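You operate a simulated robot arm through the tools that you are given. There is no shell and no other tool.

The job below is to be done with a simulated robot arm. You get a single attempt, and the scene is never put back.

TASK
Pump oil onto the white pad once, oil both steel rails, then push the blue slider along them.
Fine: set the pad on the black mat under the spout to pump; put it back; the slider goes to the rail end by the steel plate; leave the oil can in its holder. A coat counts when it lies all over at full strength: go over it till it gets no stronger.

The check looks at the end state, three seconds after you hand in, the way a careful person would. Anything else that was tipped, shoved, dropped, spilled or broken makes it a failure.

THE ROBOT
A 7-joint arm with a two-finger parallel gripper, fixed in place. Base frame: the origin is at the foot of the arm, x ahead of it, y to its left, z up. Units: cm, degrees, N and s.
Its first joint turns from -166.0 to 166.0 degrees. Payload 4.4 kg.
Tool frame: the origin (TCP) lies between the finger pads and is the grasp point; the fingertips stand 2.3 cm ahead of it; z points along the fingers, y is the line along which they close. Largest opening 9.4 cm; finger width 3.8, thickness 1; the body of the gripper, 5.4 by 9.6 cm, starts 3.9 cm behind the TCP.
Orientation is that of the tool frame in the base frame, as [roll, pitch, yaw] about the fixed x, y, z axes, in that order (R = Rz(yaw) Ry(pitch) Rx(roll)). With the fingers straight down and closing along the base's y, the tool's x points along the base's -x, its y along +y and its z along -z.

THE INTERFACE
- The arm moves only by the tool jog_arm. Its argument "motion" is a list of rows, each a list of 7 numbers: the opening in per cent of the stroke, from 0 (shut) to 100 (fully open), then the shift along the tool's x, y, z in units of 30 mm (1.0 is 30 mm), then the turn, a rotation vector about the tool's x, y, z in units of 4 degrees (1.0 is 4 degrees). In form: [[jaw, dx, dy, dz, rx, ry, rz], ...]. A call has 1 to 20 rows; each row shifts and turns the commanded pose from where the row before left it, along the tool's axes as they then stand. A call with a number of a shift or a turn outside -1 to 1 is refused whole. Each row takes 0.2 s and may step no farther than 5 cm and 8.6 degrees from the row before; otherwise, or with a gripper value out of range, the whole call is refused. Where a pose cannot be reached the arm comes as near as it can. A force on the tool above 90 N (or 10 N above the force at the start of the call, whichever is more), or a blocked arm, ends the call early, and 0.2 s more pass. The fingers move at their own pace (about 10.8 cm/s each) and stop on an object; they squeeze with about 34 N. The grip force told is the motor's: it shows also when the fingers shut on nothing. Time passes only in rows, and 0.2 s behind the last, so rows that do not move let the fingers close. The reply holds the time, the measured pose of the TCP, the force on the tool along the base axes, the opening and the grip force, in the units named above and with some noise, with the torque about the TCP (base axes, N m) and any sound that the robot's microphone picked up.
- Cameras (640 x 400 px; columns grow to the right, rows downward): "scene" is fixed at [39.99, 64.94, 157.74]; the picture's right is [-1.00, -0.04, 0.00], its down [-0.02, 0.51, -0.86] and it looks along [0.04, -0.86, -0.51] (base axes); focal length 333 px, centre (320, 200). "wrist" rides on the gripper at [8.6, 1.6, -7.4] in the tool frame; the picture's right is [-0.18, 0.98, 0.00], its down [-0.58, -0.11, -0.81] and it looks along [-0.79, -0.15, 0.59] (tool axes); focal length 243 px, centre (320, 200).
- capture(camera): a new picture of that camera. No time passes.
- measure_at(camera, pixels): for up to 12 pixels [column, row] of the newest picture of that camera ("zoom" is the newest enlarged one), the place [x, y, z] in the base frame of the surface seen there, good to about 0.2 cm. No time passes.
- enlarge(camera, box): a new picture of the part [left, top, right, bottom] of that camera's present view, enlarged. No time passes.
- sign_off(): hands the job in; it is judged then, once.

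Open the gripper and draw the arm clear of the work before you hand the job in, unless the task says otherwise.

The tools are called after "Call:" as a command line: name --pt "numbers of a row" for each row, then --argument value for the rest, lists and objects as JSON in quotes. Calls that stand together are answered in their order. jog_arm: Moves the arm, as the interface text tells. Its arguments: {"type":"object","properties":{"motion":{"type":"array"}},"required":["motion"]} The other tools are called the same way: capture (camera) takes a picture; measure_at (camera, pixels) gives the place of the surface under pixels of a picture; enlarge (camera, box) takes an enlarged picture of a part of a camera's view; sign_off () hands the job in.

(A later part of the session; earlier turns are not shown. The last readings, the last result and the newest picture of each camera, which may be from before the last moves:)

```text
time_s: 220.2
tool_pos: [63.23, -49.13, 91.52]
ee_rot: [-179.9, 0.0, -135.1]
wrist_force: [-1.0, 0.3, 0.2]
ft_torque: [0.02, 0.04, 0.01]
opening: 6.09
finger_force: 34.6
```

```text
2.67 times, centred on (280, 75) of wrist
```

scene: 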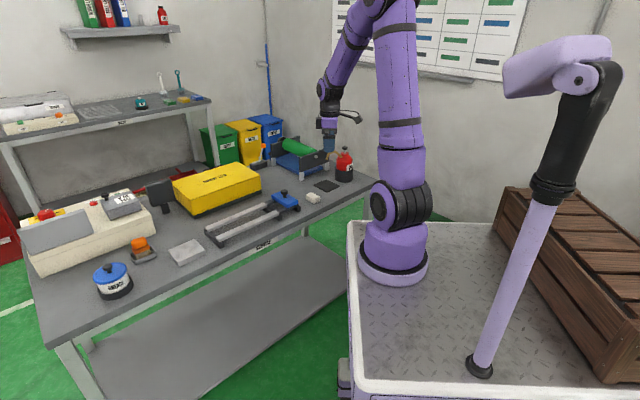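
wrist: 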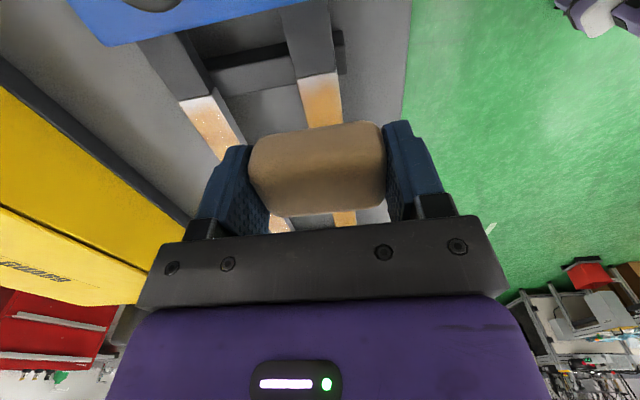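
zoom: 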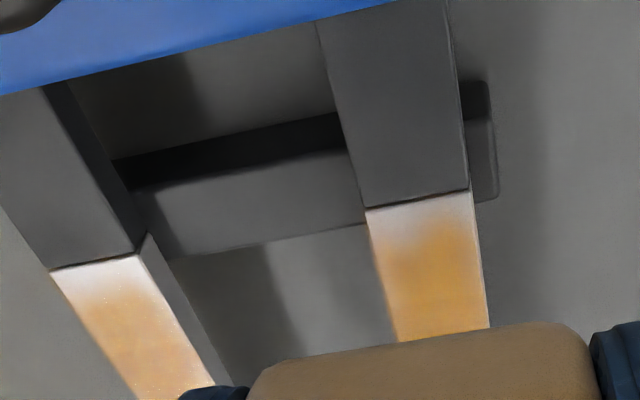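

The pattern is unchanged from before. For a strict before/after check I move off to s≈22 and take a tight scene zoom of rail B's dock tip.

Call:
jog_arm --pt "0 -0.8 0 0 0 0 0" --pt "0 -0.8 0 0 0 0 0" --pt "0 -0.8 0 0 0 0 0" --pt "0 -0.8 0 0 0 0 0" --pt "0 -0.8 0 0 0 0 0" --pt "0 0 0 0 0 0 0"

Call:
enlarge --camera "scene" --box '[266, 202, 286, 216]'

Call:
enlarge --camera "scene" --box '[255, 194, 275, 208]'

```text
time_s: 221.6
tool_pos: [71.88, -40.75, 91.54]
ee_rot: [-179.9, 0.1, -135.1]
wrist_force: [-0.2, -0.5, 0.2]
ft_torque: [-0.01, 0.0, 0.0]
opening: 6.06
finger_force: 34.4
```

```text
16.00 times, centred on (276, 209) of scene
```

zoom: 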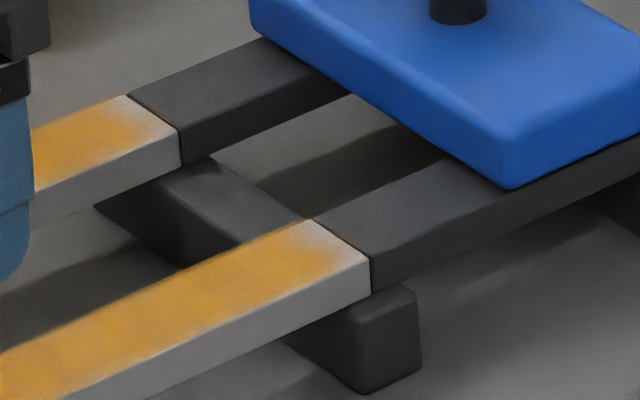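

```text
16.00 times, centred on (265, 201) of scene
```

zoom: 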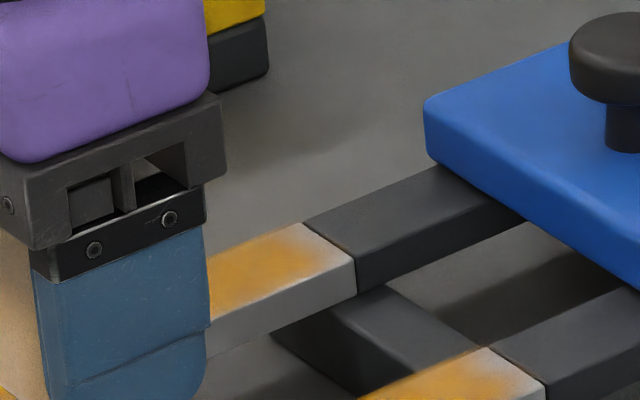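

Rail B's dock tip is now close to rail A's. I do one more round of flat strokes there (with a 0.8° roll so it bears evenly) and compare again.

Call:
jog_arm --pt "0 0.833 0 0 0 0 0" --pt "0 0.833 0 0 0 0 0" --pt "0 0.833 0 0 0 0 0" --pt "0 0.833 0 0 0 0 0" --pt "0 0.833 0 0 0 0 0" --pt "0 0 0 0.8 -0.2 0 0" --pt "0 0 0 0.8 0 0 0" --pt "0 0 0 0.13 0 0 0" --pt "0 0 0 0.04 0 0 0" --pt "0 0 0 0 0 0 0"

```text
time_s: 223.8
tool_pos: [62.7, -49.61, 86.18]
ee_rot: [179.2, 0.0, -135.0]
wrist_force: [0.5, 0.0, -0.1]
ft_torque: [0.0, 0.0, -0.04]
opening: 6.11
finger_force: 33.6
```

Call:
jog_arm --pt "0 0 0 0.04 0 0 0" --pt "0 0 0 0.04 0 0 0" --pt "0 0 0 0 0 0 0"

```text
time_s: 224.6
tool_pos: [62.81, -49.45, 86.05]
ee_rot: [179.1, 0.0, -135.0]
wrist_force: [0.4, 1.1, -0.5]
ft_torque: [0.0, 0.0, -0.02]
opening: 6.11
finger_force: 33.8
```

No contact yet; I lower another 0.2 cm.

Call:
jog_arm --pt "0 0 0 0.035 0 0 0" --pt "0 0 0 0.035 0 0 0" --pt "0 0 0 0 0 0 0"

```text
time_s: 225.4
tool_pos: [62.67, -49.49, 85.78]
ee_rot: [179.2, -0.1, -135.1]
wrist_force: [0.2, 0.3, -0.2]
ft_torque: [0.02, 0.01, 0.0]
opening: 6.1
finger_force: 33.8
```

Still free at z=85.78, so the pad must have crept up in the grip. I measure it.

Call:
capture --camera "wrist"

Call:
measure_at --camera "wrist" --pixels '[[315, 150], [320, 175], [325, 195], [280, 175], [365, 165], [320, 205], [318, 135], [280, 155], [360, 140]]'

Call:
enlarge --camera "scene" --box '[255, 185, 295, 220]'

```text
taken
```

wrist: 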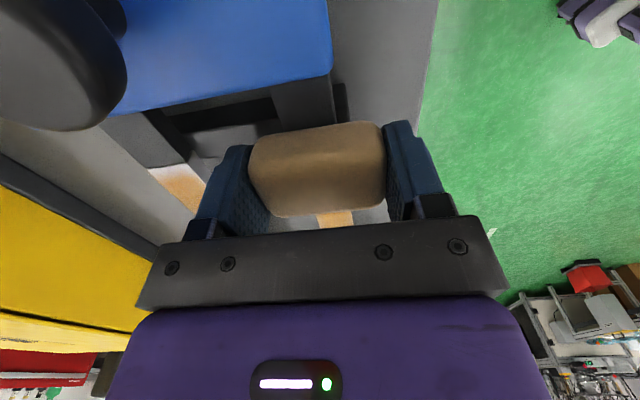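

```text
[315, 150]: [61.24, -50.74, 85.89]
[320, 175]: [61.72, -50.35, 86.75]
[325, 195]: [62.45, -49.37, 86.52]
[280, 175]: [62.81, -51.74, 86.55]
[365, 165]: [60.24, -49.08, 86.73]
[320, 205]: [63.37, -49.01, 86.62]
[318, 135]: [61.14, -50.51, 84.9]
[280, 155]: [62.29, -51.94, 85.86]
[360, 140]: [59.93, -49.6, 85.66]
```

```text
11.43 times, centred on (275, 202) of scene
```

zoom: 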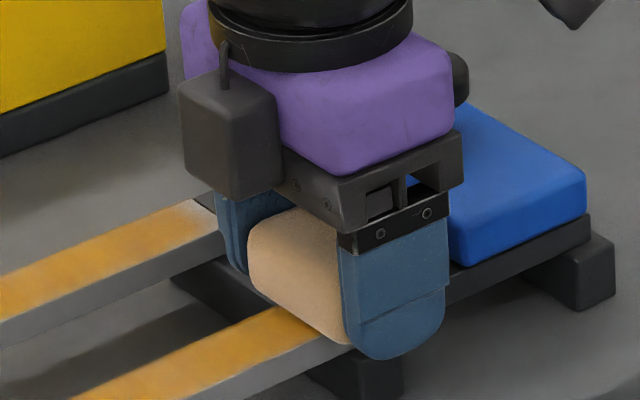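

The pad top is now 0.8 cm above the TCP; since the fingers are beside the rail that's harmless. I lower ~0.15 cm to contact and stroke.

Call:
jog_arm --pt "0 0 0 0.03 0 0 0" --pt "0 0 0 0.02 0 0 0" --pt "0 0 0 0 0 0 0"

```text
time_s: 226.2
tool_pos: [62.87, -49.41, 85.64]
ee_rot: [179.2, 0.1, -135.1]
wrist_force: [-2.7, -1.2, 5.3]
ft_torque: [-0.15, 0.0, -0.02]
opening: 6.11
finger_force: 34.2
```

Contact 5 N at s≈9.5. I add a little pressure and do eight strokes between s≈8.5 and 10.5.

Call:
jog_arm --pt "0 0.17 0 0.02 0 0 0" --pt "0 0.17 0 0 0 0 0" --pt "0 -0.35 0 0 0 0 0" --pt "0 -0.35 0 0 0 0 0" --pt "0 0.35 0 0 0 0 0" --pt "0 0.35 0 0 0 0 0" --pt "0 -0.35 0 0 0 0 0" --pt "0 -0.35 0 0 0 0 0" --pt "0 0.35 0 0 0 0 0" --pt "0 0.35 0 0 0 0 0" --pt "0 -0.35 0 0 0 0 0" --pt "0 -0.35 0 0 0 0 0" --pt "0 0.35 0 0 0 0 0" --pt "0 0.35 0 0 0 0 0" --pt "0 -0.35 0 0 0 0 0" --pt "0 -0.35 0 0 0 0 0" --pt "0 0.35 0 0 0 0 0" --pt "0 0.35 0 0 0 0 0" --pt "0 0 0 0 0 0 0"

Call:
jog_arm --pt "0 -0.5 0 0 0 0 0" --pt "0 -0.5 0 0 0 0 0" --pt "0 -0.5 0 0 0 0 0" --pt "0 -0.5 0 0 0 0 0" --pt "0 -0.5 0 0 0 0 0" --pt "0 -0.5 0 0 0 0 0" --pt "0 -0.5 0 0 0 0 0" --pt "0 -0.5 0 0 0 0 0" --pt "0 0 0 0 0 0 0"

Call:
enlarge --camera "scene" --box '[266, 202, 286, 216]'

```text
time_s: 230.2
tool_pos: [61.95, -50.14, 85.63]
ee_rot: [179.4, 0.0, -135.0]
wrist_force: [12.0, 12.0, 36.6]
ft_torque: [-0.08, -0.33, 0.13]
opening: 6.11
finger_force: 34.2
```

```text
time_s: 232.2
tool_pos: [70.45, -41.46, 85.71]
ee_rot: [179.3, 0.0, -135.2]
wrist_force: [-5.9, -6.7, 22.1]
ft_torque: [-0.36, 0.04, -0.06]
opening: 6.09
finger_force: 33.3
```

```text
16.00 times, centred on (276, 209) of scene
```

zoom: 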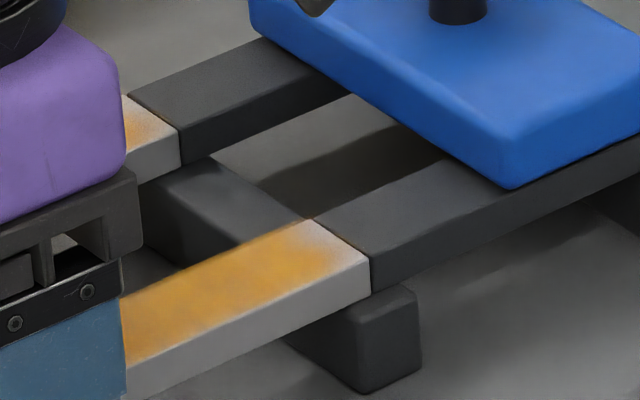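

The tip now matches the others. For safety I do one more full pass: on along rail B to its far end, then rail A all the way back.

Call:
jog_arm --pt "0 -0.43 0 0 0 0 0" --pt "0 -0.43 0 0 0 0 0" --pt "0 -0.43 0 0 0 0 0" --pt "0 -0.43 0 0 0 0 0" --pt "0 -0.43 0 0 0 0 0" --pt "0 -0.43 0 0 0 0 0" --pt "0 -0.43 0 0 0 0 0" --pt "0 -0.43 0 0 0 0 0" --pt "0 -0.43 0 0 0 0 0" --pt "0 -0.43 0 0 0 0 0" --pt "0 -0.43 0 0 0 0 0" --pt "0 -0.43 0 0 0 0 0" --pt "0 0.4 0 0 0 0 0" --pt "0 0.4 0 0 0 0 0" --pt "0 -0.4 0 0 0 0 0" --pt "0 -0.4 0 0 0 0 0" --pt "0 0.4 0 0 0 0 0" --pt "0 0.4 0 0 0 0 0" --pt "0 0 0 0 0 0 0"

Call:
jog_arm --pt "0 0 0 -0.3 0 0 0" --pt "0 0 0 -0.5 0 0 0" --pt "0 -0.2 -0.7 0 0 0 0" --pt "0 -0.2 -0.7 0 0 0 0" --pt "0 -0.2 -0.7 0 0 0 0" --pt "0 0 -0.65 0 0 0 0" --pt "0 0 0 0.5 0 0 0" --pt "0 0 0 0.25 0 0 0" --pt "0 0 0 0 0 0 0"

Call:
capture --camera "wrist"

```text
time_s: 236.2
tool_pos: [79.78, -32.47, 85.65]
ee_rot: [179.2, 0.0, -135.1]
wrist_force: [0.9, 0.4, 0.3]
ft_torque: [-0.02, 0.0, -0.03]
opening: 6.1
finger_force: 33.9
```

```text
time_s: 238.2
tool_pos: [86.85, -37.04, 85.61]
ee_rot: [179.2, 0.0, -135.2]
wrist_force: [0.4, -0.2, 0.3]
ft_torque: [-0.03, -0.02, -0.01]
opening: 6.08
finger_force: 33.7
```

```text
taken
```

wrist: 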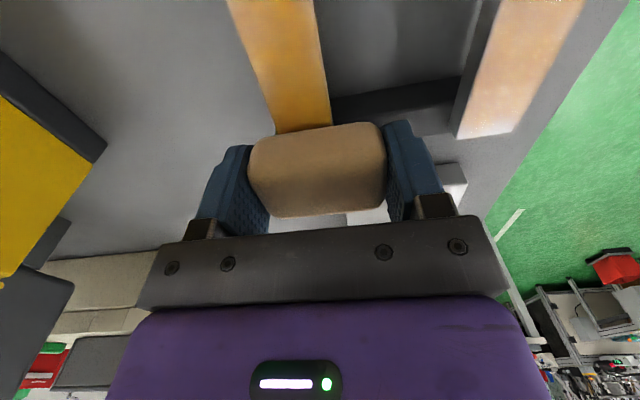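

Over rail A's far end. I undo the small roll, lower to contact and wipe all the way back.

Call:
jog_arm --pt "0 0 0 0 0.2 0 0" --pt "0 0 0 0.035 0 0 0" --pt "0 0 0 0.03 0 0 0" --pt "0 0 0 0 0 0 0"

```text
time_s: 239.2
tool_pos: [87.02, -36.99, 85.6]
ee_rot: [-179.8, 0.0, -135.1]
wrist_force: [1.3, -3.1, 11.4]
ft_torque: [-0.1, 0.08, 0.0]
opening: 6.1
finger_force: 34.1
```

11 N. A couple of strokes at the end, then the long wipe back along rail A.

Call:
jog_arm --pt "0 -0.25 0 0.01 0 0 0" --pt "0 0.35 0 0 0 0 0" --pt "0 -0.35 0 0 0 0 0" --pt "0 0.35 0 0 0 0 0" --pt "0 -0.35 0 0 0 0 0" --pt "0 0.45 0 0 0 0 0" --pt "0 0.45 0 0 0 0 0" --pt "0 0.45 0 0 0 0 0" --pt "0 0.45 0 0 0 0 0" --pt "0 0.45 0 0 0 0 0" --pt "0 0.45 0 0 0 0 0" --pt "0 0.45 0 0 0 0 0" --pt "0 0.45 0 0 0 0 0" --pt "0 0.45 0 0 0 0 0" --pt "0 0.45 0 0 0 0 0" --pt "0 0.45 0 0 0 0 0" --pt "0 0.45 0 0 0 0 0" --pt "0 0.45 0 0 0 0 0" --pt "0 0 0 0 0 0 0"

Call:
jog_arm --pt "0 0.45 0 0.02 0 0 0" --pt "0 0.45 0 0 0 0 0" --pt "0 0.45 0 0 0 0 0" --pt "0 0.45 0 0 0 0 0" --pt "0 0.45 0 0 0 0 0" --pt "0 0.45 0 0 0 0 0" --pt "0 0.35 0 0 0 0 0" --pt "0 0 0 0 0 0 0"

```text
time_s: 243.2
tool_pos: [75.08, -48.86, 85.55]
ee_rot: [-179.9, 0.0, -135.1]
wrist_force: [4.2, 2.2, 20.1]
ft_torque: [0.02, -0.08, 0.04]
opening: 6.11
finger_force: 34.4
```

```text
time_s: 245.0
tool_pos: [68.46, -55.3, 85.48]
ee_rot: [-179.9, 0.1, -135.0]
wrist_force: [13.0, 7.8, 37.6]
ft_torque: [0.0, -0.18, 0.1]
opening: 6.1
finger_force: 34.3
```

Rail A's dock end again, with good pressure; a few strokes there, then I lift and carry the pad home.

Call:
jog_arm --pt "0 0.3 0 -0.01 0 0 0" --pt "0 -0.3 0 0 0 0 0" --pt "0 -0.3 0 0 0 0 0" --pt "0 0.3 0 0 0 0 0" --pt "0 0.3 0 0 0 0 0" --pt "0 -0.3 0 0 0 0 0" --pt "0 -0.3 0 0 0 0 0" --pt "0 0.3 0 0 0 0 0" --pt "0 0.3 0 0 0 0 0" --pt "0 -0.3 0 0 0 0 0" --pt "0 -0.3 0 0 0 0 0" --pt "0 0 0 0 0 0 0"

Call:
jog_arm --pt "0 0 0 -0.3 0 0 0" --pt "0 0 0 -0.8 0 0 0" --pt "0 0 0 -0.8 0 0 0" --pt "0 0 0 -0.8 0 0 0" --pt "0 0 0 -0.8 0 0 0" --pt "0 0 0 0 0 0 0"

Call:
capture --camera "wrist"

Call:
enlarge --camera "scene" --box '[195, 170, 305, 250]'

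```text
time_s: 247.6
tool_pos: [69.16, -54.79, 85.46]
ee_rot: [-180.0, 0.0, -135.1]
wrist_force: [-0.1, -0.1, 0.0]
ft_torque: [-0.05, 0.02, -0.01]
opening: 6.09
finger_force: 33.3
```

```text
time_s: 249.0
tool_pos: [69.22, -54.75, 95.87]
ee_rot: [179.9, 0.0, -135.2]
wrist_force: [-0.4, 0.4, 0.1]
ft_torque: [0.02, 0.04, 0.01]
opening: 6.1
finger_force: 34.3
```

```text
taken
```

wrist: 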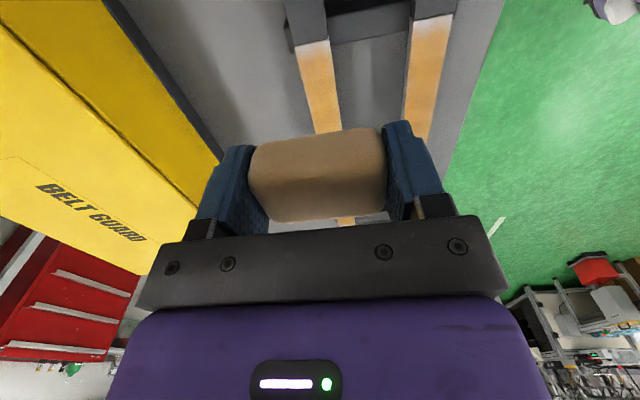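

```text
5.00 times, centred on (250, 210) of scene
```

zoom: 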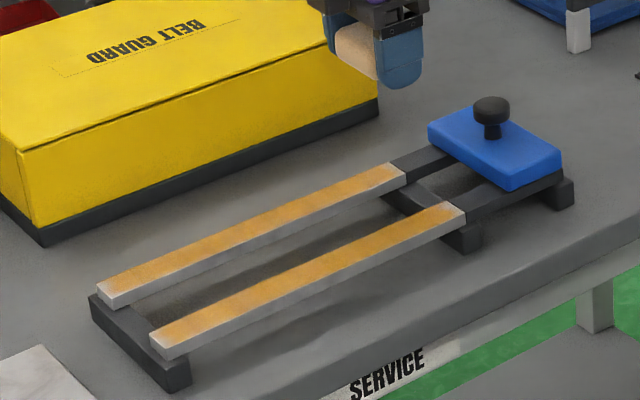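

Both rails look uniformly amber. A final close look at both ends before putting the pad away.

Call:
enlarge --camera "scene" --box '[252, 196, 282, 218]'

Call:
enlarge --camera "scene" --box '[204, 220, 236, 245]'

Call:
enlarge --camera "wrist" --box '[270, 0, 480, 140]'

```text
16.00 times, centred on (267, 207) of scene
```

zoom: 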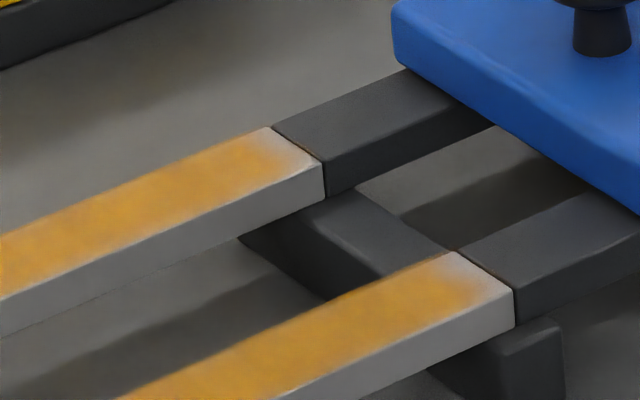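

```text
16.00 times, centred on (220, 232) of scene
```

zoom: 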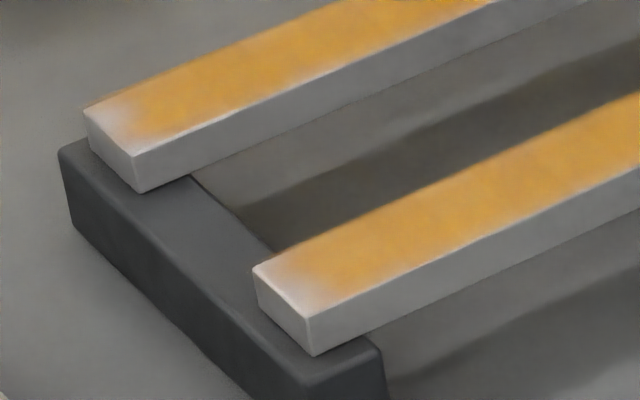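

```text
2.86 times, centred on (375, 70) of wrist
```

zoom: 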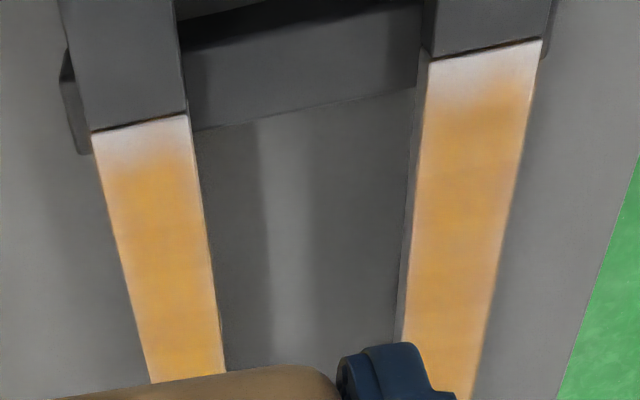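

Both views match the earlier ones exactly, so the coat is saturated. I carry the pad back above its original spot (≈(48.8,-65.0)).

Call:
jog_arm --pt "0 0.803 0.267 0 0 0 0" --pt "0 0.803 0.267 0 0 0 0" --pt "0 0.803 0.267 0 0 0 0" --pt "0 0.803 0.267 0 0 0 0" --pt "0 0.803 0.267 0 0 0 0" --pt "0 0.803 0.267 0 0 0 0" --pt "0 0.803 0.267 0 0 0 0" --pt "0 0.803 0.267 0 0 0 0" --pt "0 0.803 0.267 0 0 0 0" --pt "0 0 0 0.8 0 0 0" --pt "0 0 0 0.8 0 0 0" --pt "0 0 0 0.8 0 0 0" --pt "0 0 0 0 0 0 0"

Call:
capture --camera "wrist"

Call:
enlarge --camera "scene" --box '[290, 150, 350, 210]'

```text
time_s: 251.8
tool_pos: [48.75, -65.0, 88.91]
ee_rot: [-180.0, 0.0, -135.1]
wrist_force: [-0.2, -0.1, -0.1]
ft_torque: [0.02, 0.01, 0.01]
opening: 6.1
finger_force: 33.4
```

```text
taken
```

wrist: 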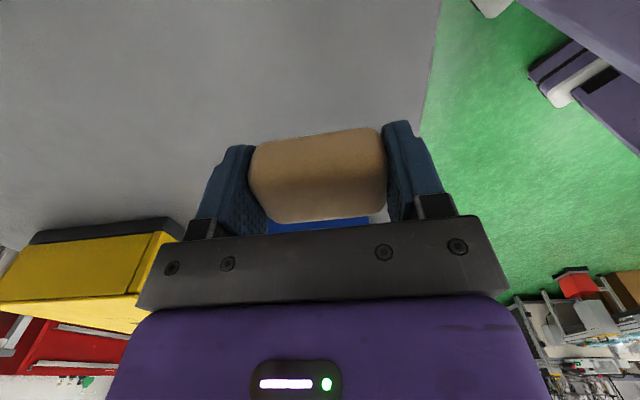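

```text
6.67 times, centred on (320, 180) of scene
```

zoom: 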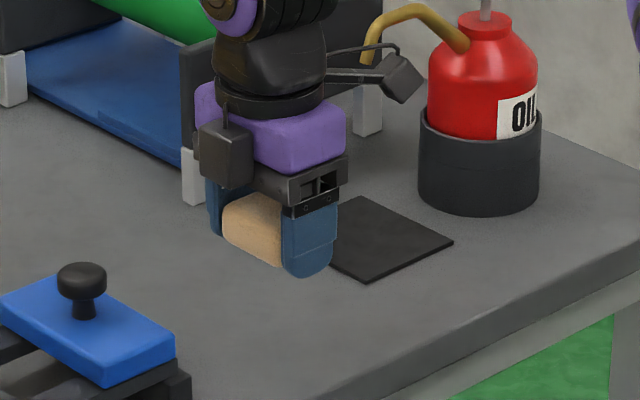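

The pad is over its home. I measure the pad's edges relative to the TCP to fine-tune its placement.

Call:
measure_at --camera "wrist" --pixels '[[255, 165], [260, 148], [375, 130], [383, 150], [315, 140], [318, 165], [322, 185], [325, 210], [275, 215], [385, 200], [280, 180], [370, 175]]'

Call:
measure_at --camera "zoom" --pixels '[[225, 235], [280, 262], [255, 230], [240, 245], [300, 272], [260, 200], [270, 205], [240, 205]]'

```text
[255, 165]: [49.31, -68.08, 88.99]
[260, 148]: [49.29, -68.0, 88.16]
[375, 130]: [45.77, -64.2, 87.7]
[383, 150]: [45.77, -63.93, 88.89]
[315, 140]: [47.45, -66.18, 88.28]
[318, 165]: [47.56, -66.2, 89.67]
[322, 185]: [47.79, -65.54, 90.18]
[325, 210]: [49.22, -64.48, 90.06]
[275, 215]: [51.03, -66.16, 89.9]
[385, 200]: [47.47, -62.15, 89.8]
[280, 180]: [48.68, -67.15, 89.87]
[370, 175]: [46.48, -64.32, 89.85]
```

```text
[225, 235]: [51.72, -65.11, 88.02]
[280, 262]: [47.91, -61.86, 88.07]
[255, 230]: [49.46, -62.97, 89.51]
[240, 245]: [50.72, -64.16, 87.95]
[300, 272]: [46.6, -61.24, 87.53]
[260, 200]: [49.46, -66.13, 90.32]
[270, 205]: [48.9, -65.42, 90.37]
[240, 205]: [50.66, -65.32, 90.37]
```

The pad has crept up 1.2 cm in the grip, so the fingertips will reach the table ~0.6 cm before the pad does. I lower until the tips are just above the table, then open slightly so the pad settles between the fingers.

Call:
jog_arm --pt "0 0 -0.067 0.8 0 0 0" --pt "0 0 0 0.7 0 0 0" --pt "0 0 0 0.35 0 0 0" --pt "0 0 0 0.12 0 0 0" --pt "0 0 0 0.05 0 0 0" --pt "0 0 0 0 0 0 0"

Call:
enlarge --camera "scene" --box '[300, 170, 340, 210]'

```text
time_s: 253.2
tool_pos: [48.88, -65.08, 82.67]
ee_rot: [180.0, 0.0, -135.1]
wrist_force: [0.6, 0.0, -0.5]
ft_torque: [-0.02, -0.02, 0.02]
opening: 6.08
finger_force: 33.9
```

```text
10.00 times, centred on (320, 190) of scene
```

zoom: 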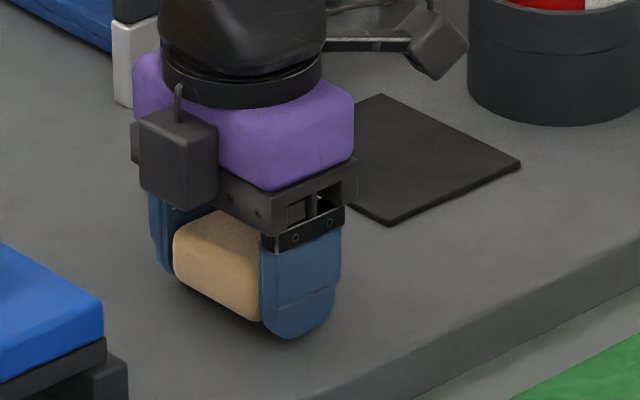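

Tips are just above the table. I open in small increments to 70 % so the pad settles down between the fingers.

Call:
jog_arm --pt "66 0 0 0 0 0 0" --pt "67 0 0 0 0 0 0" --pt "68 0 0 0 0 0 0" --pt "70 0 0 0 0 0 0" --pt "70 0 0 0 0 0 0" --pt "70 0 0 0 0 0 0"

Call:
enlarge --camera "scene" --box '[300, 170, 340, 210]'

Call:
capture --camera "wrist"

```text
time_s: 254.6
tool_pos: [48.83, -65.03, 82.61]
ee_rot: [180.0, 0.0, -135.1]
wrist_force: [-0.3, -0.4, 0.2]
ft_torque: [-0.02, 0.03, 0.05]
opening: 6.59
finger_force: 0.1
```

```text
10.00 times, centred on (320, 190) of scene
```

zoom: 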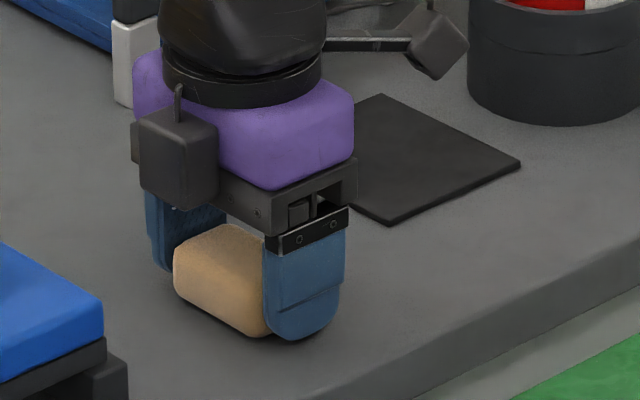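

```text
taken
```

wrist: 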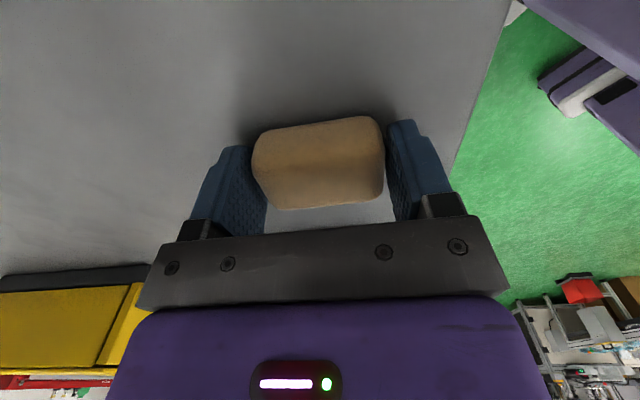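

The pad has settled flat on the table. I open to 90 %, rise ~12 cm and check it.

Call:
jog_arm --pt "80 0 0 0 0 0 0" --pt "90 0 0 0 0 0 0" --pt "90 0 0 -0.2 0 0 0" --pt "90 0 0 -0.6 0 0 0" --pt "90 0 0 -0.9 0 0 0" --pt "90 0 0 -0.9 0 0 0" --pt "90 0 0 -0.9 0 0 0" --pt "90 0 0 -0.6 0 0 0" --pt "90 0 0 0 0 0 0"

Call:
capture --camera "wrist"

Call:
enlarge --camera "scene" --box '[270, 130, 370, 210]'

```text
time_s: 256.6
tool_pos: [48.63, -64.81, 94.97]
ee_rot: [-179.9, 0.0, -135.2]
wrist_force: [0.6, 0.3, -0.2]
ft_torque: [-0.01, 0.01, 0.02]
opening: 8.46
finger_force: 0.0
```

```text
taken
```

wrist: 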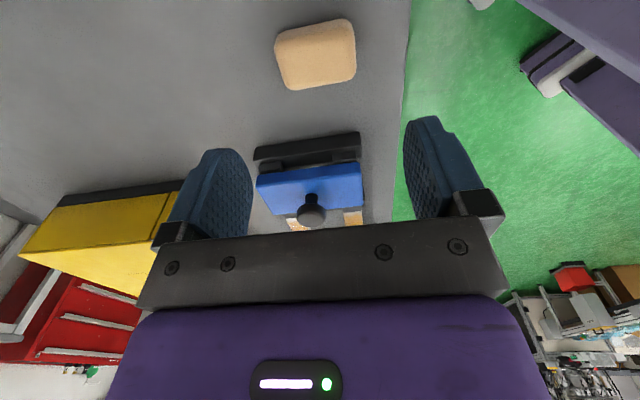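

```text
5.00 times, centred on (320, 170) of scene
```

zoom: 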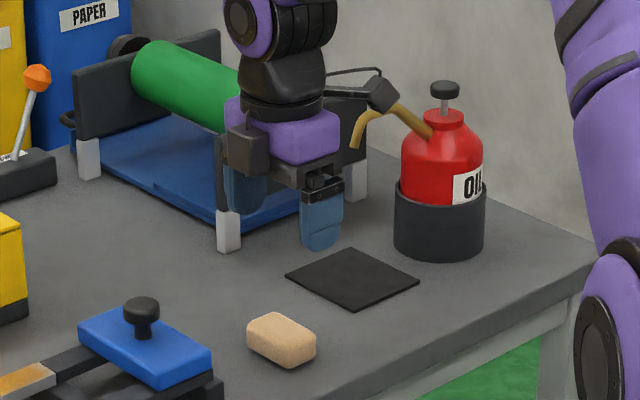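

The pad is flat and back in its original place. Next is the slider: I measure its outline and knob from the scene and wrist views.

Call:
enlarge --camera "scene" --box '[262, 182, 306, 218]'

Call:
measure_at --camera "wrist" --pixels '[[312, 213], [312, 200], [260, 180], [360, 165], [268, 210], [360, 205], [310, 172], [258, 150], [358, 138], [325, 215]]'

```text
11.11 times, centred on (284, 200) of scene
```

zoom: 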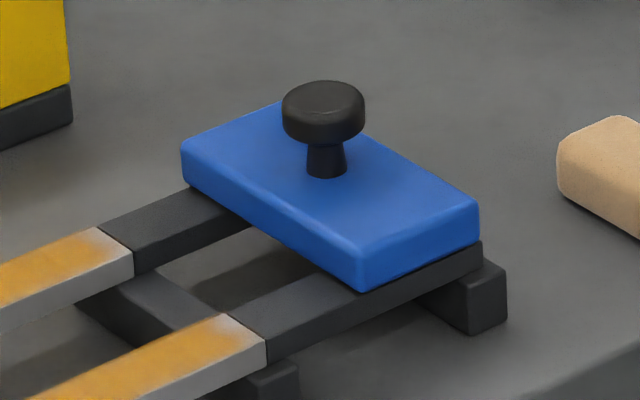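

```text
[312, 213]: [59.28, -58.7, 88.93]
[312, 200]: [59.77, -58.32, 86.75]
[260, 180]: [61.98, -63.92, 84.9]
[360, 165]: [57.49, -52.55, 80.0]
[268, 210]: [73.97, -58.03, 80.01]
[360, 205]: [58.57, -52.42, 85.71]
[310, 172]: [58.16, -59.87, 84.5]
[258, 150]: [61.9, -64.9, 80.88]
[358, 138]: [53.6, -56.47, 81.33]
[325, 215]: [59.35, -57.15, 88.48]
```

Call:
measure_at --camera "zoom" --pixels '[[185, 148], [280, 106], [475, 205], [360, 255], [362, 288], [476, 240], [185, 180], [325, 92], [325, 165], [290, 110], [360, 110], [322, 130]]'

Call:
measure_at --camera "zoom" --pixels '[[258, 185], [415, 190], [365, 275], [470, 235], [482, 245], [500, 270], [500, 320], [300, 240], [240, 305], [130, 240]]'

```text
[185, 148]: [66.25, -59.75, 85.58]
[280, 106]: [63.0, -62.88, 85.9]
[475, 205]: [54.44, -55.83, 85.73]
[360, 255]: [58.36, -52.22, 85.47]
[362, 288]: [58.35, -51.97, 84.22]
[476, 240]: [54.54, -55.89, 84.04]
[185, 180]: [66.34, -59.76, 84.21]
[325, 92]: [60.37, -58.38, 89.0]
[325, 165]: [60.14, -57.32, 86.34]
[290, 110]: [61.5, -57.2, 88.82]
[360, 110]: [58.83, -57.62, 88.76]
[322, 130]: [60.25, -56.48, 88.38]
```

```text
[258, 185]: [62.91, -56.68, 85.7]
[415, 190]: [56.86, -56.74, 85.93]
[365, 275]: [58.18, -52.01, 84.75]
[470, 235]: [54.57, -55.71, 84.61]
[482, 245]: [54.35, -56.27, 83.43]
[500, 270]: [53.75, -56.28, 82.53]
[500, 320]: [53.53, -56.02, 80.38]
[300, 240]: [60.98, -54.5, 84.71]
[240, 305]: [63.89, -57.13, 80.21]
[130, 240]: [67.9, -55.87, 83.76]
```

The slider spans s −1.0…4.5, n 78…89.1, z ≈84–85.8, knob at (60.1,-57.9). I'll push it low from behind with two spread fingertips: move to s≈-4.5, n≈83.55 and descend to z≈86.8 with the jaws at 45 %.

Call:
jog_arm --pt "45 -0.578 -0.279 0 0 0 0" --pt "45 -0.578 -0.279 0 0 0 0" --pt "45 -0.578 -0.279 0 0 0 0" --pt "45 -0.578 -0.279 0 0 0 0" --pt "45 0 0 0.8 0 0 0" --pt "45 0 0 0.8 0 0 0" --pt "45 0 0 0.7 0 0 0" --pt "45 0 0 0.3 0 0 0" --pt "45 0 0 0 0 0 0"

Call:
capture --camera "wrist"

Call:
enlarge --camera "scene" --box '[262, 162, 322, 218]'

```text
time_s: 258.6
tool_pos: [56.25, -62.42, 86.97]
ee_rot: [180.0, -0.1, -135.1]
wrist_force: [-0.1, 0.4, 0.4]
ft_torque: [-0.01, -0.01, -0.01]
opening: 4.2
finger_force: 0.0
```

```text
taken
```

wrist: 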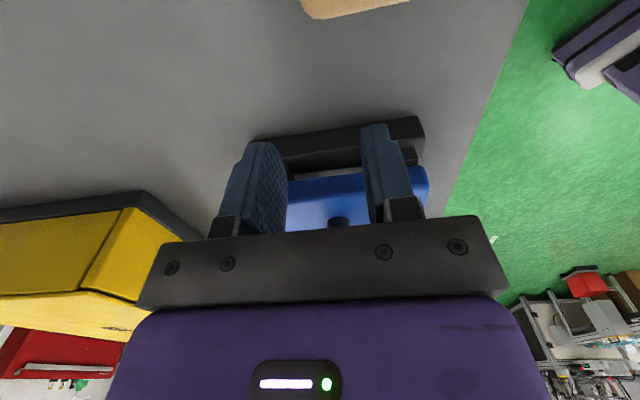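

```text
7.14 times, centred on (292, 190) of scene
```

zoom: 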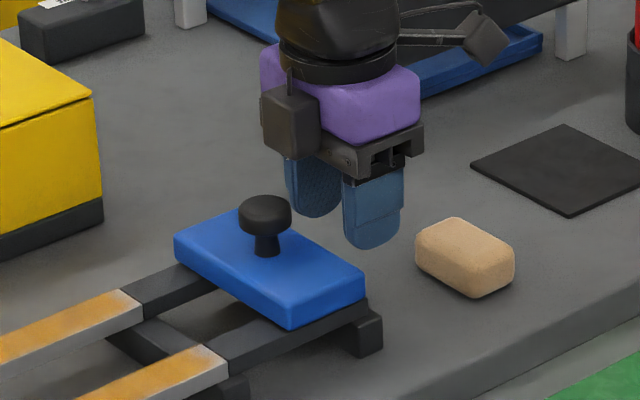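

The fingers are behind the slider. I centre (0.35 cm), lower 0.2 cm and advance slowly ~1.8 cm to touch the slider's rear.

Call:
jog_arm --pt "45 0 0.117 0.06 0 0 0" --pt "45 -0.15 0 0 0 0 0" --pt "45 -0.15 0 0 0 0 0" --pt "45 -0.15 0 0 0 0 0" --pt "45 -0.15 0 0 0 0 0" --pt "45 0 0 0 0 0 0"

Call:
enlarge --camera "scene" --box '[262, 162, 322, 218]'

```text
time_s: 260.0
tool_pos: [57.13, -60.92, 86.99]
ee_rot: [180.0, 0.0, -135.1]
wrist_force: [-0.7, -0.7, 0.6]
ft_torque: [0.0, 0.04, 0.01]
opening: 4.23
finger_force: 0.1
```

```text
7.14 times, centred on (292, 190) of scene
```

zoom: 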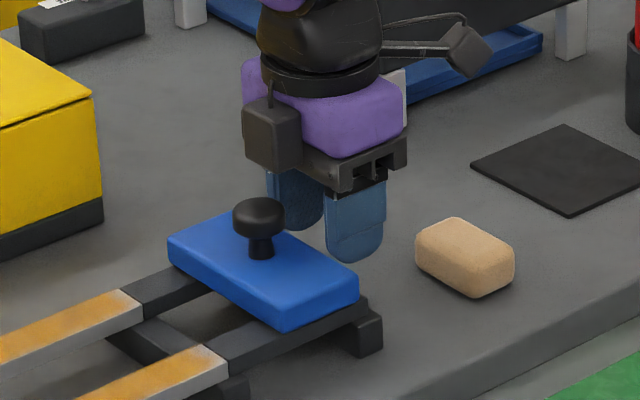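

The slider is moving smoothly with hardly any force. I push on 5 cm and check that it tracks straight onto the steel rails.

Call:
jog_arm --pt "45 -0.2 0 0.03 0 0 0" --pt "45 -0.2 0 0.03 0 0 0" --pt "45 -0.25 0 0 0 0 0" --pt "45 -0.25 0 0 0 0 0" --pt "45 -0.25 0 0 0 0 0" --pt "45 -0.25 0 0 0 0 0" --pt "45 -0.25 0 0 0 0 0" --pt "45 0 0 0 0 0 0"

Call:
enlarge --camera "scene" --box '[240, 162, 310, 225]'

Call:
capture --camera "wrist"

```text
time_s: 261.8
tool_pos: [60.67, -57.57, 86.9]
ee_rot: [-179.9, 0.0, -135.1]
wrist_force: [1.0, -1.1, 0.4]
ft_torque: [0.02, 0.02, -0.02]
opening: 4.24
finger_force: 0.2
```

```text
6.35 times, centred on (275, 194) of scene
```

zoom: 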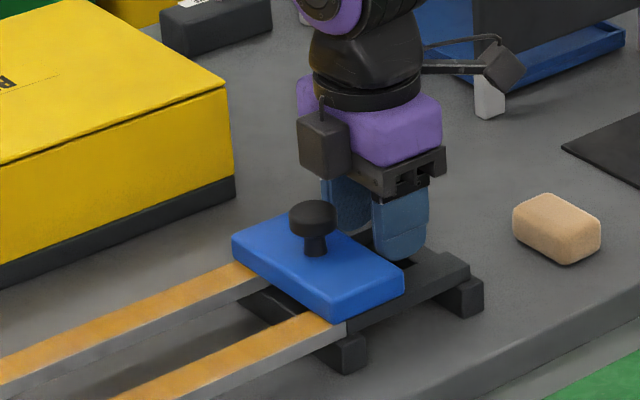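

```text
taken
```

wrist: 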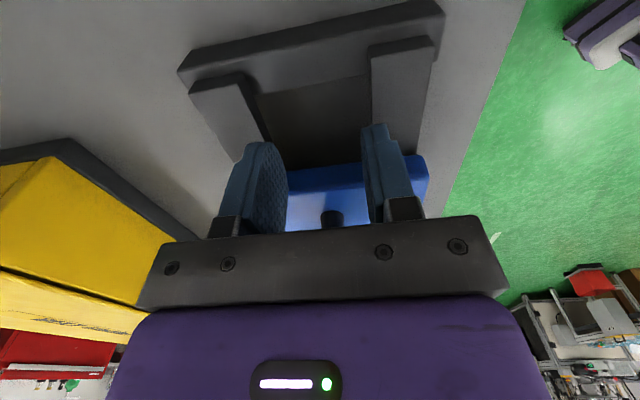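

It tracks straight onto the rails with ~1 N. I push on another ~17 cm at moderate speed and slow at the end.

Call:
jog_arm --pt "45 -0.25 0 0 0 0 0" --pt "45 -0.33 0 0 0 0 0" --pt "45 -0.33 0 0 0 0 0" --pt "45 -0.33 0 0 0 0 0" --pt "45 -0.33 0 0 0 0 0" --pt "45 -0.33 0 0 0 0 0" --pt "45 -0.33 0 0 0 0 0" --pt "45 -0.33 0 0 0 0 0" --pt "45 -0.33 0 0 0 0 0" --pt "45 -0.33 0 0 0 0 0" --pt "45 -0.33 0 0 0 0 0" --pt "45 -0.33 0 0 0 0 0" --pt "45 -0.33 0 0 0 0 0" --pt "45 -0.33 0 0 0 0 0" --pt "45 -0.33 0 0 0 0 0" --pt "45 -0.33 0 0 0 0 0" --pt "45 -0.25 0 0 0 0 0" --pt "45 -0.15 0 0 0 0 0" --pt "45 0 0 0 0 0 0"

Call:
enlarge --camera "scene" --box '[195, 165, 295, 250]'

Call:
capture --camera "wrist"

```text
time_s: 265.8
tool_pos: [72.61, -45.66, 86.88]
ee_rot: [-180.0, 0.0, -135.2]
wrist_force: [0.3, -0.3, -0.1]
ft_torque: [0.01, 0.01, 0.0]
opening: 4.24
finger_force: 0.1
```

```text
4.71 times, centred on (245, 208) of scene
```

zoom: 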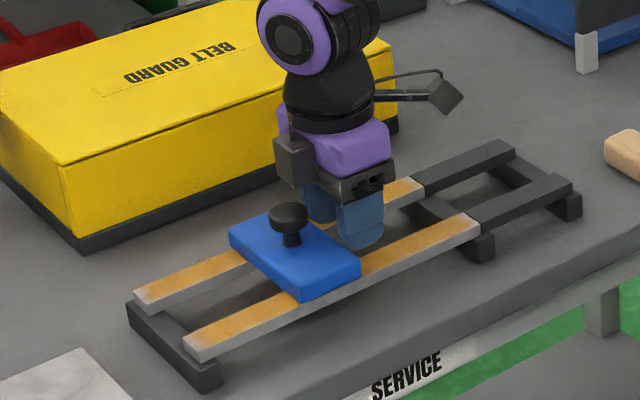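

```text
taken
```

wrist: 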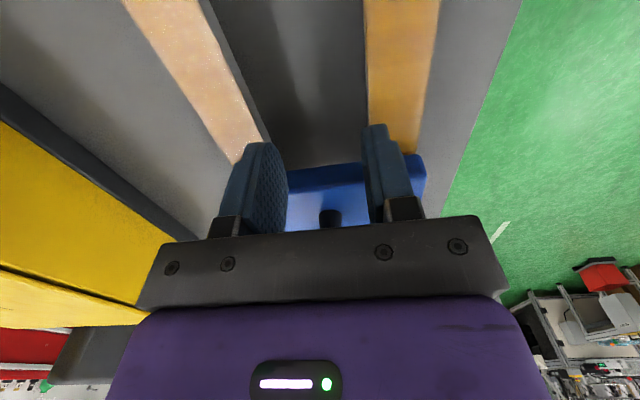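

The slider is on the rails and straight. I measure its front edge and the rail ends to compute the rest of the travel.

Call:
enlarge --camera "scene" --box '[205, 195, 275, 250]'

Call:
measure_at --camera "zoom" --pixels '[[200, 90], [335, 170], [338, 185], [405, 140], [100, 175], [165, 245], [95, 165], [195, 250], [255, 70], [262, 135], [290, 155]]'

```text
7.27 times, centred on (240, 222) of scene
```

zoom: 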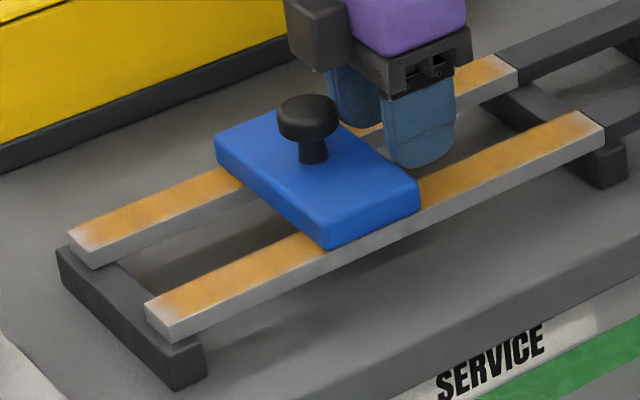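

```text
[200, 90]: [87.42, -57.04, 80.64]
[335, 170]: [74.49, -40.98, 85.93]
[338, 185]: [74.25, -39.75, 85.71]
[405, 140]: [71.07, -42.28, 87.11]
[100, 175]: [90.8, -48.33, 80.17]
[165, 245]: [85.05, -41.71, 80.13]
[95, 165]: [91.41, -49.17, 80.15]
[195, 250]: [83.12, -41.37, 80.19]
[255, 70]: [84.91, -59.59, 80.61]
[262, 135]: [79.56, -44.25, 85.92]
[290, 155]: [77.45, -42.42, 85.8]
```

Now with the zoom in view: slider corners at (217,140), (320,222), (418,190); rail ends at (70,235) and (148,305).

Call:
measure_at --camera "zoom" --pixels '[[218, 142], [220, 160], [320, 222], [322, 243], [418, 192], [270, 185], [72, 234], [90, 253], [149, 305], [170, 326], [308, 105], [418, 205]]'

```text
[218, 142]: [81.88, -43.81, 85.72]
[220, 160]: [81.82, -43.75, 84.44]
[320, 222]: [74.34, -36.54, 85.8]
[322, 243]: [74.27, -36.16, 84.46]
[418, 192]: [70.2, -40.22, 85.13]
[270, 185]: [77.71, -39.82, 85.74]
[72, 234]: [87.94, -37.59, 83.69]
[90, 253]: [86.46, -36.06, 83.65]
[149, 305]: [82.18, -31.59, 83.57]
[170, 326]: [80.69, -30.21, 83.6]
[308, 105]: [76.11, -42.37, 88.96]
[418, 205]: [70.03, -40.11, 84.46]
```

Slider front is at s≈26.85 and the rails end at s≈35.7. I push 7.5 cm slowly, then re-measure.

Call:
jog_arm --pt "45 -0.2 0 0 0 0 0" --pt "45 -0.25 0 0 0 0 0" --pt "45 -0.25 0 0 0 0 0" --pt "45 -0.25 0 0 0 0 0" --pt "45 -0.25 0 0 0 0 0" --pt "45 -0.25 0 0 0 0 0" --pt "45 -0.25 0 0 0 0 0" --pt "45 -0.25 0 0 0 0 0" --pt "45 -0.2 0 0 0 0 0" --pt "45 -0.15 0 0 0 0 0" --pt "45 -0.1 0 0 0 0 0" --pt "45 0 0 0 0 0 0"

Call:
enlarge --camera "scene" --box '[195, 190, 265, 250]'

```text
time_s: 268.4
tool_pos: [77.67, -40.66, 86.88]
ee_rot: [180.0, 0.0, -135.1]
wrist_force: [-0.5, -0.2, 0.1]
ft_torque: [0.0, 0.05, -0.01]
opening: 4.2
finger_force: 0.0
```

```text
6.67 times, centred on (230, 220) of scene
```

zoom: 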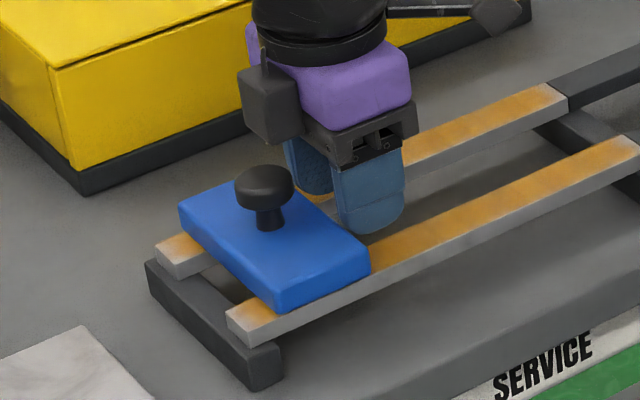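

Call:
measure_at --camera "zoom" --pixels '[[180, 205], [277, 287], [279, 310], [184, 225], [230, 250], [369, 258], [159, 248], [173, 266], [229, 318], [248, 338], [264, 180], [220, 240]]'

```text
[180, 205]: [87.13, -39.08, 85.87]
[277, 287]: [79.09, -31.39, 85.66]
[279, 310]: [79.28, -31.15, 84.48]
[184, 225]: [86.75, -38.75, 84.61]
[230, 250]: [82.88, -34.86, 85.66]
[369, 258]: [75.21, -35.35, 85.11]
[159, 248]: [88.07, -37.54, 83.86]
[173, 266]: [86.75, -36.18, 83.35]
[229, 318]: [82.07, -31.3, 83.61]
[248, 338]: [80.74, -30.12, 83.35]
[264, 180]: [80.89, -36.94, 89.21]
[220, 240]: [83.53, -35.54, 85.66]
```

The front is at s≈33.9, rail end ≈35.8. I push the last 1.7 cm in small slow steps, watching the force.

Call:
jog_arm --pt "45 -0.1 0 0 0 0 0" --pt "45 -0.12 0 0 0 0 0" --pt "45 -0.12 0 0 0 0 0" --pt "45 -0.1 0 0 0 0 0" --pt "45 -0.08 0 0 0 0 0" --pt "45 -0.05 0 0 0 0 0" --pt "45 0 0 0 0 0 0"

Call:
enlarge --camera "scene" --box '[195, 195, 255, 250]'

```text
time_s: 270.0
tool_pos: [78.99, -39.58, 86.88]
ee_rot: [180.0, 0.0, -135.3]
wrist_force: [-7.0, -5.9, 2.4]
ft_torque: [0.13, 0.12, 0.24]
opening: 4.27
finger_force: 0.7
```

```text
7.27 times, centred on (225, 222) of scene
```

zoom: 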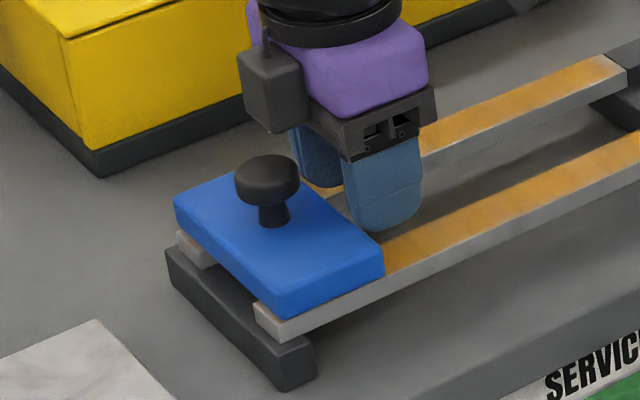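

A 9 N resistance has appeared — the slider seems to have met its end stop. I measure the front edge.

Call:
measure_at --camera "zoom" --pixels '[[176, 205], [280, 295], [281, 313], [178, 222], [230, 255], [383, 255], [180, 240], [258, 315], [275, 335], [267, 170], [220, 248], [210, 240]]'

Call:
capture --camera "wrist"

```text
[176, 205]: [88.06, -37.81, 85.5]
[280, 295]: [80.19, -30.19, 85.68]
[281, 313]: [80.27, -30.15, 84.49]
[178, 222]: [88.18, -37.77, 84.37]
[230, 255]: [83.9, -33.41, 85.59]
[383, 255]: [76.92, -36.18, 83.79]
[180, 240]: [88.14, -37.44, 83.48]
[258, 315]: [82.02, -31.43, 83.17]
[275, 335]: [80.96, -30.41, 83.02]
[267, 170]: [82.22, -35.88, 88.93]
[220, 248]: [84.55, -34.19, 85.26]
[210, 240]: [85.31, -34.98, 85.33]
```

```text
taken
```

wrist: 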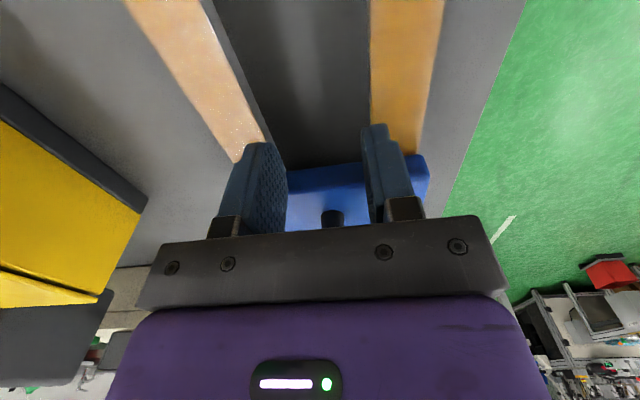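

Front is at s≈35.5, nearly flush with the rail ends (≈35.8). I nudge 0.12 cm to confirm it is at the stop.

Call:
jog_arm --pt "45 -0.04 0 0 0 0 0" --pt "45 0 0 0 0 0 0"

Call:
enlarge --camera "scene" --box '[195, 195, 255, 250]'

```text
time_s: 270.6
tool_pos: [78.85, -39.48, 86.86]
ee_rot: [179.9, -0.1, -135.1]
wrist_force: [-15.8, -15.6, 8.7]
ft_torque: [-0.05, 0.27, 0.51]
opening: 4.24
finger_force: 0.3
```

```text
7.27 times, centred on (225, 222) of scene
```

zoom: 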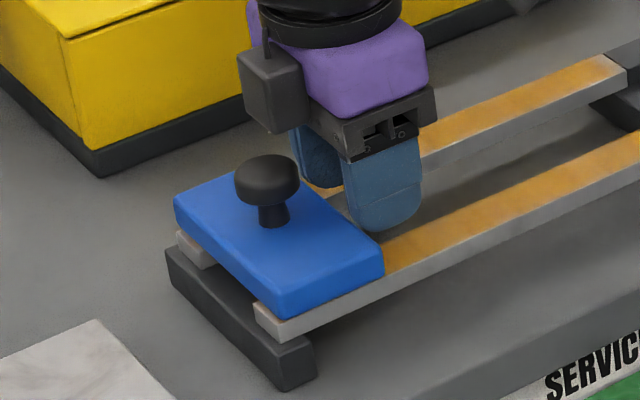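

The force rose to 22 N with no motion: the slider is at its end stop. I back off 4 cm, then rise clear.

Call:
jog_arm --pt "45 0.15 0 0 0 0 0" --pt "45 0.4 0 0 0 0 0" --pt "45 0.4 0 0 0 0 0" --pt "45 0.4 0 0 0 0 0" --pt "45 0 0 -0.8 0 0 0" --pt "45 0 0 -0.9 0 0 0" --pt "45 0 0 -0.9 0 0 0" --pt "45 0 0 -0.9 0 0 0" --pt "45 0 0 -0.9 0 0 0" --pt "45 0 0 0 0 0 0"

Call:
capture --camera "scene"

Call:
enlarge --camera "scene" --box '[195, 180, 305, 250]'

```text
time_s: 272.8
tool_pos: [76.02, -42.22, 99.79]
ee_rot: [-179.9, 0.0, -135.2]
wrist_force: [0.2, 0.5, -1.1]
ft_torque: [-0.02, 0.0, 0.04]
opening: 4.21
finger_force: 0.0
```

```text
taken
```

scene: 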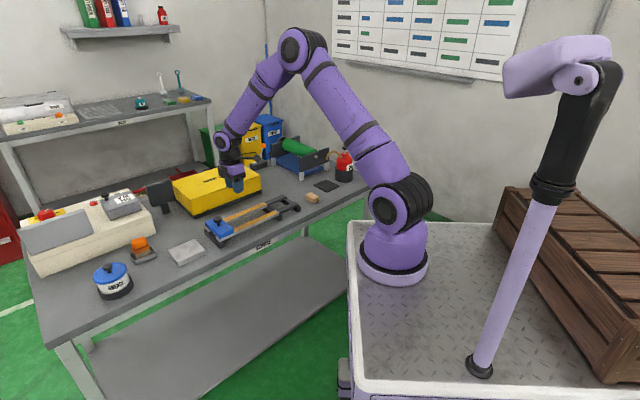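

```text
5.71 times, centred on (250, 215) of scene
```

zoom: 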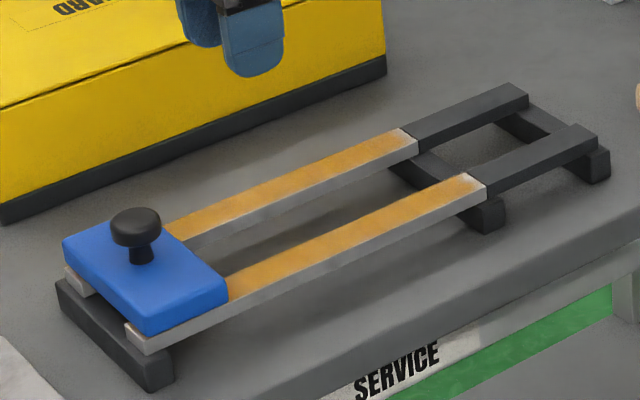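

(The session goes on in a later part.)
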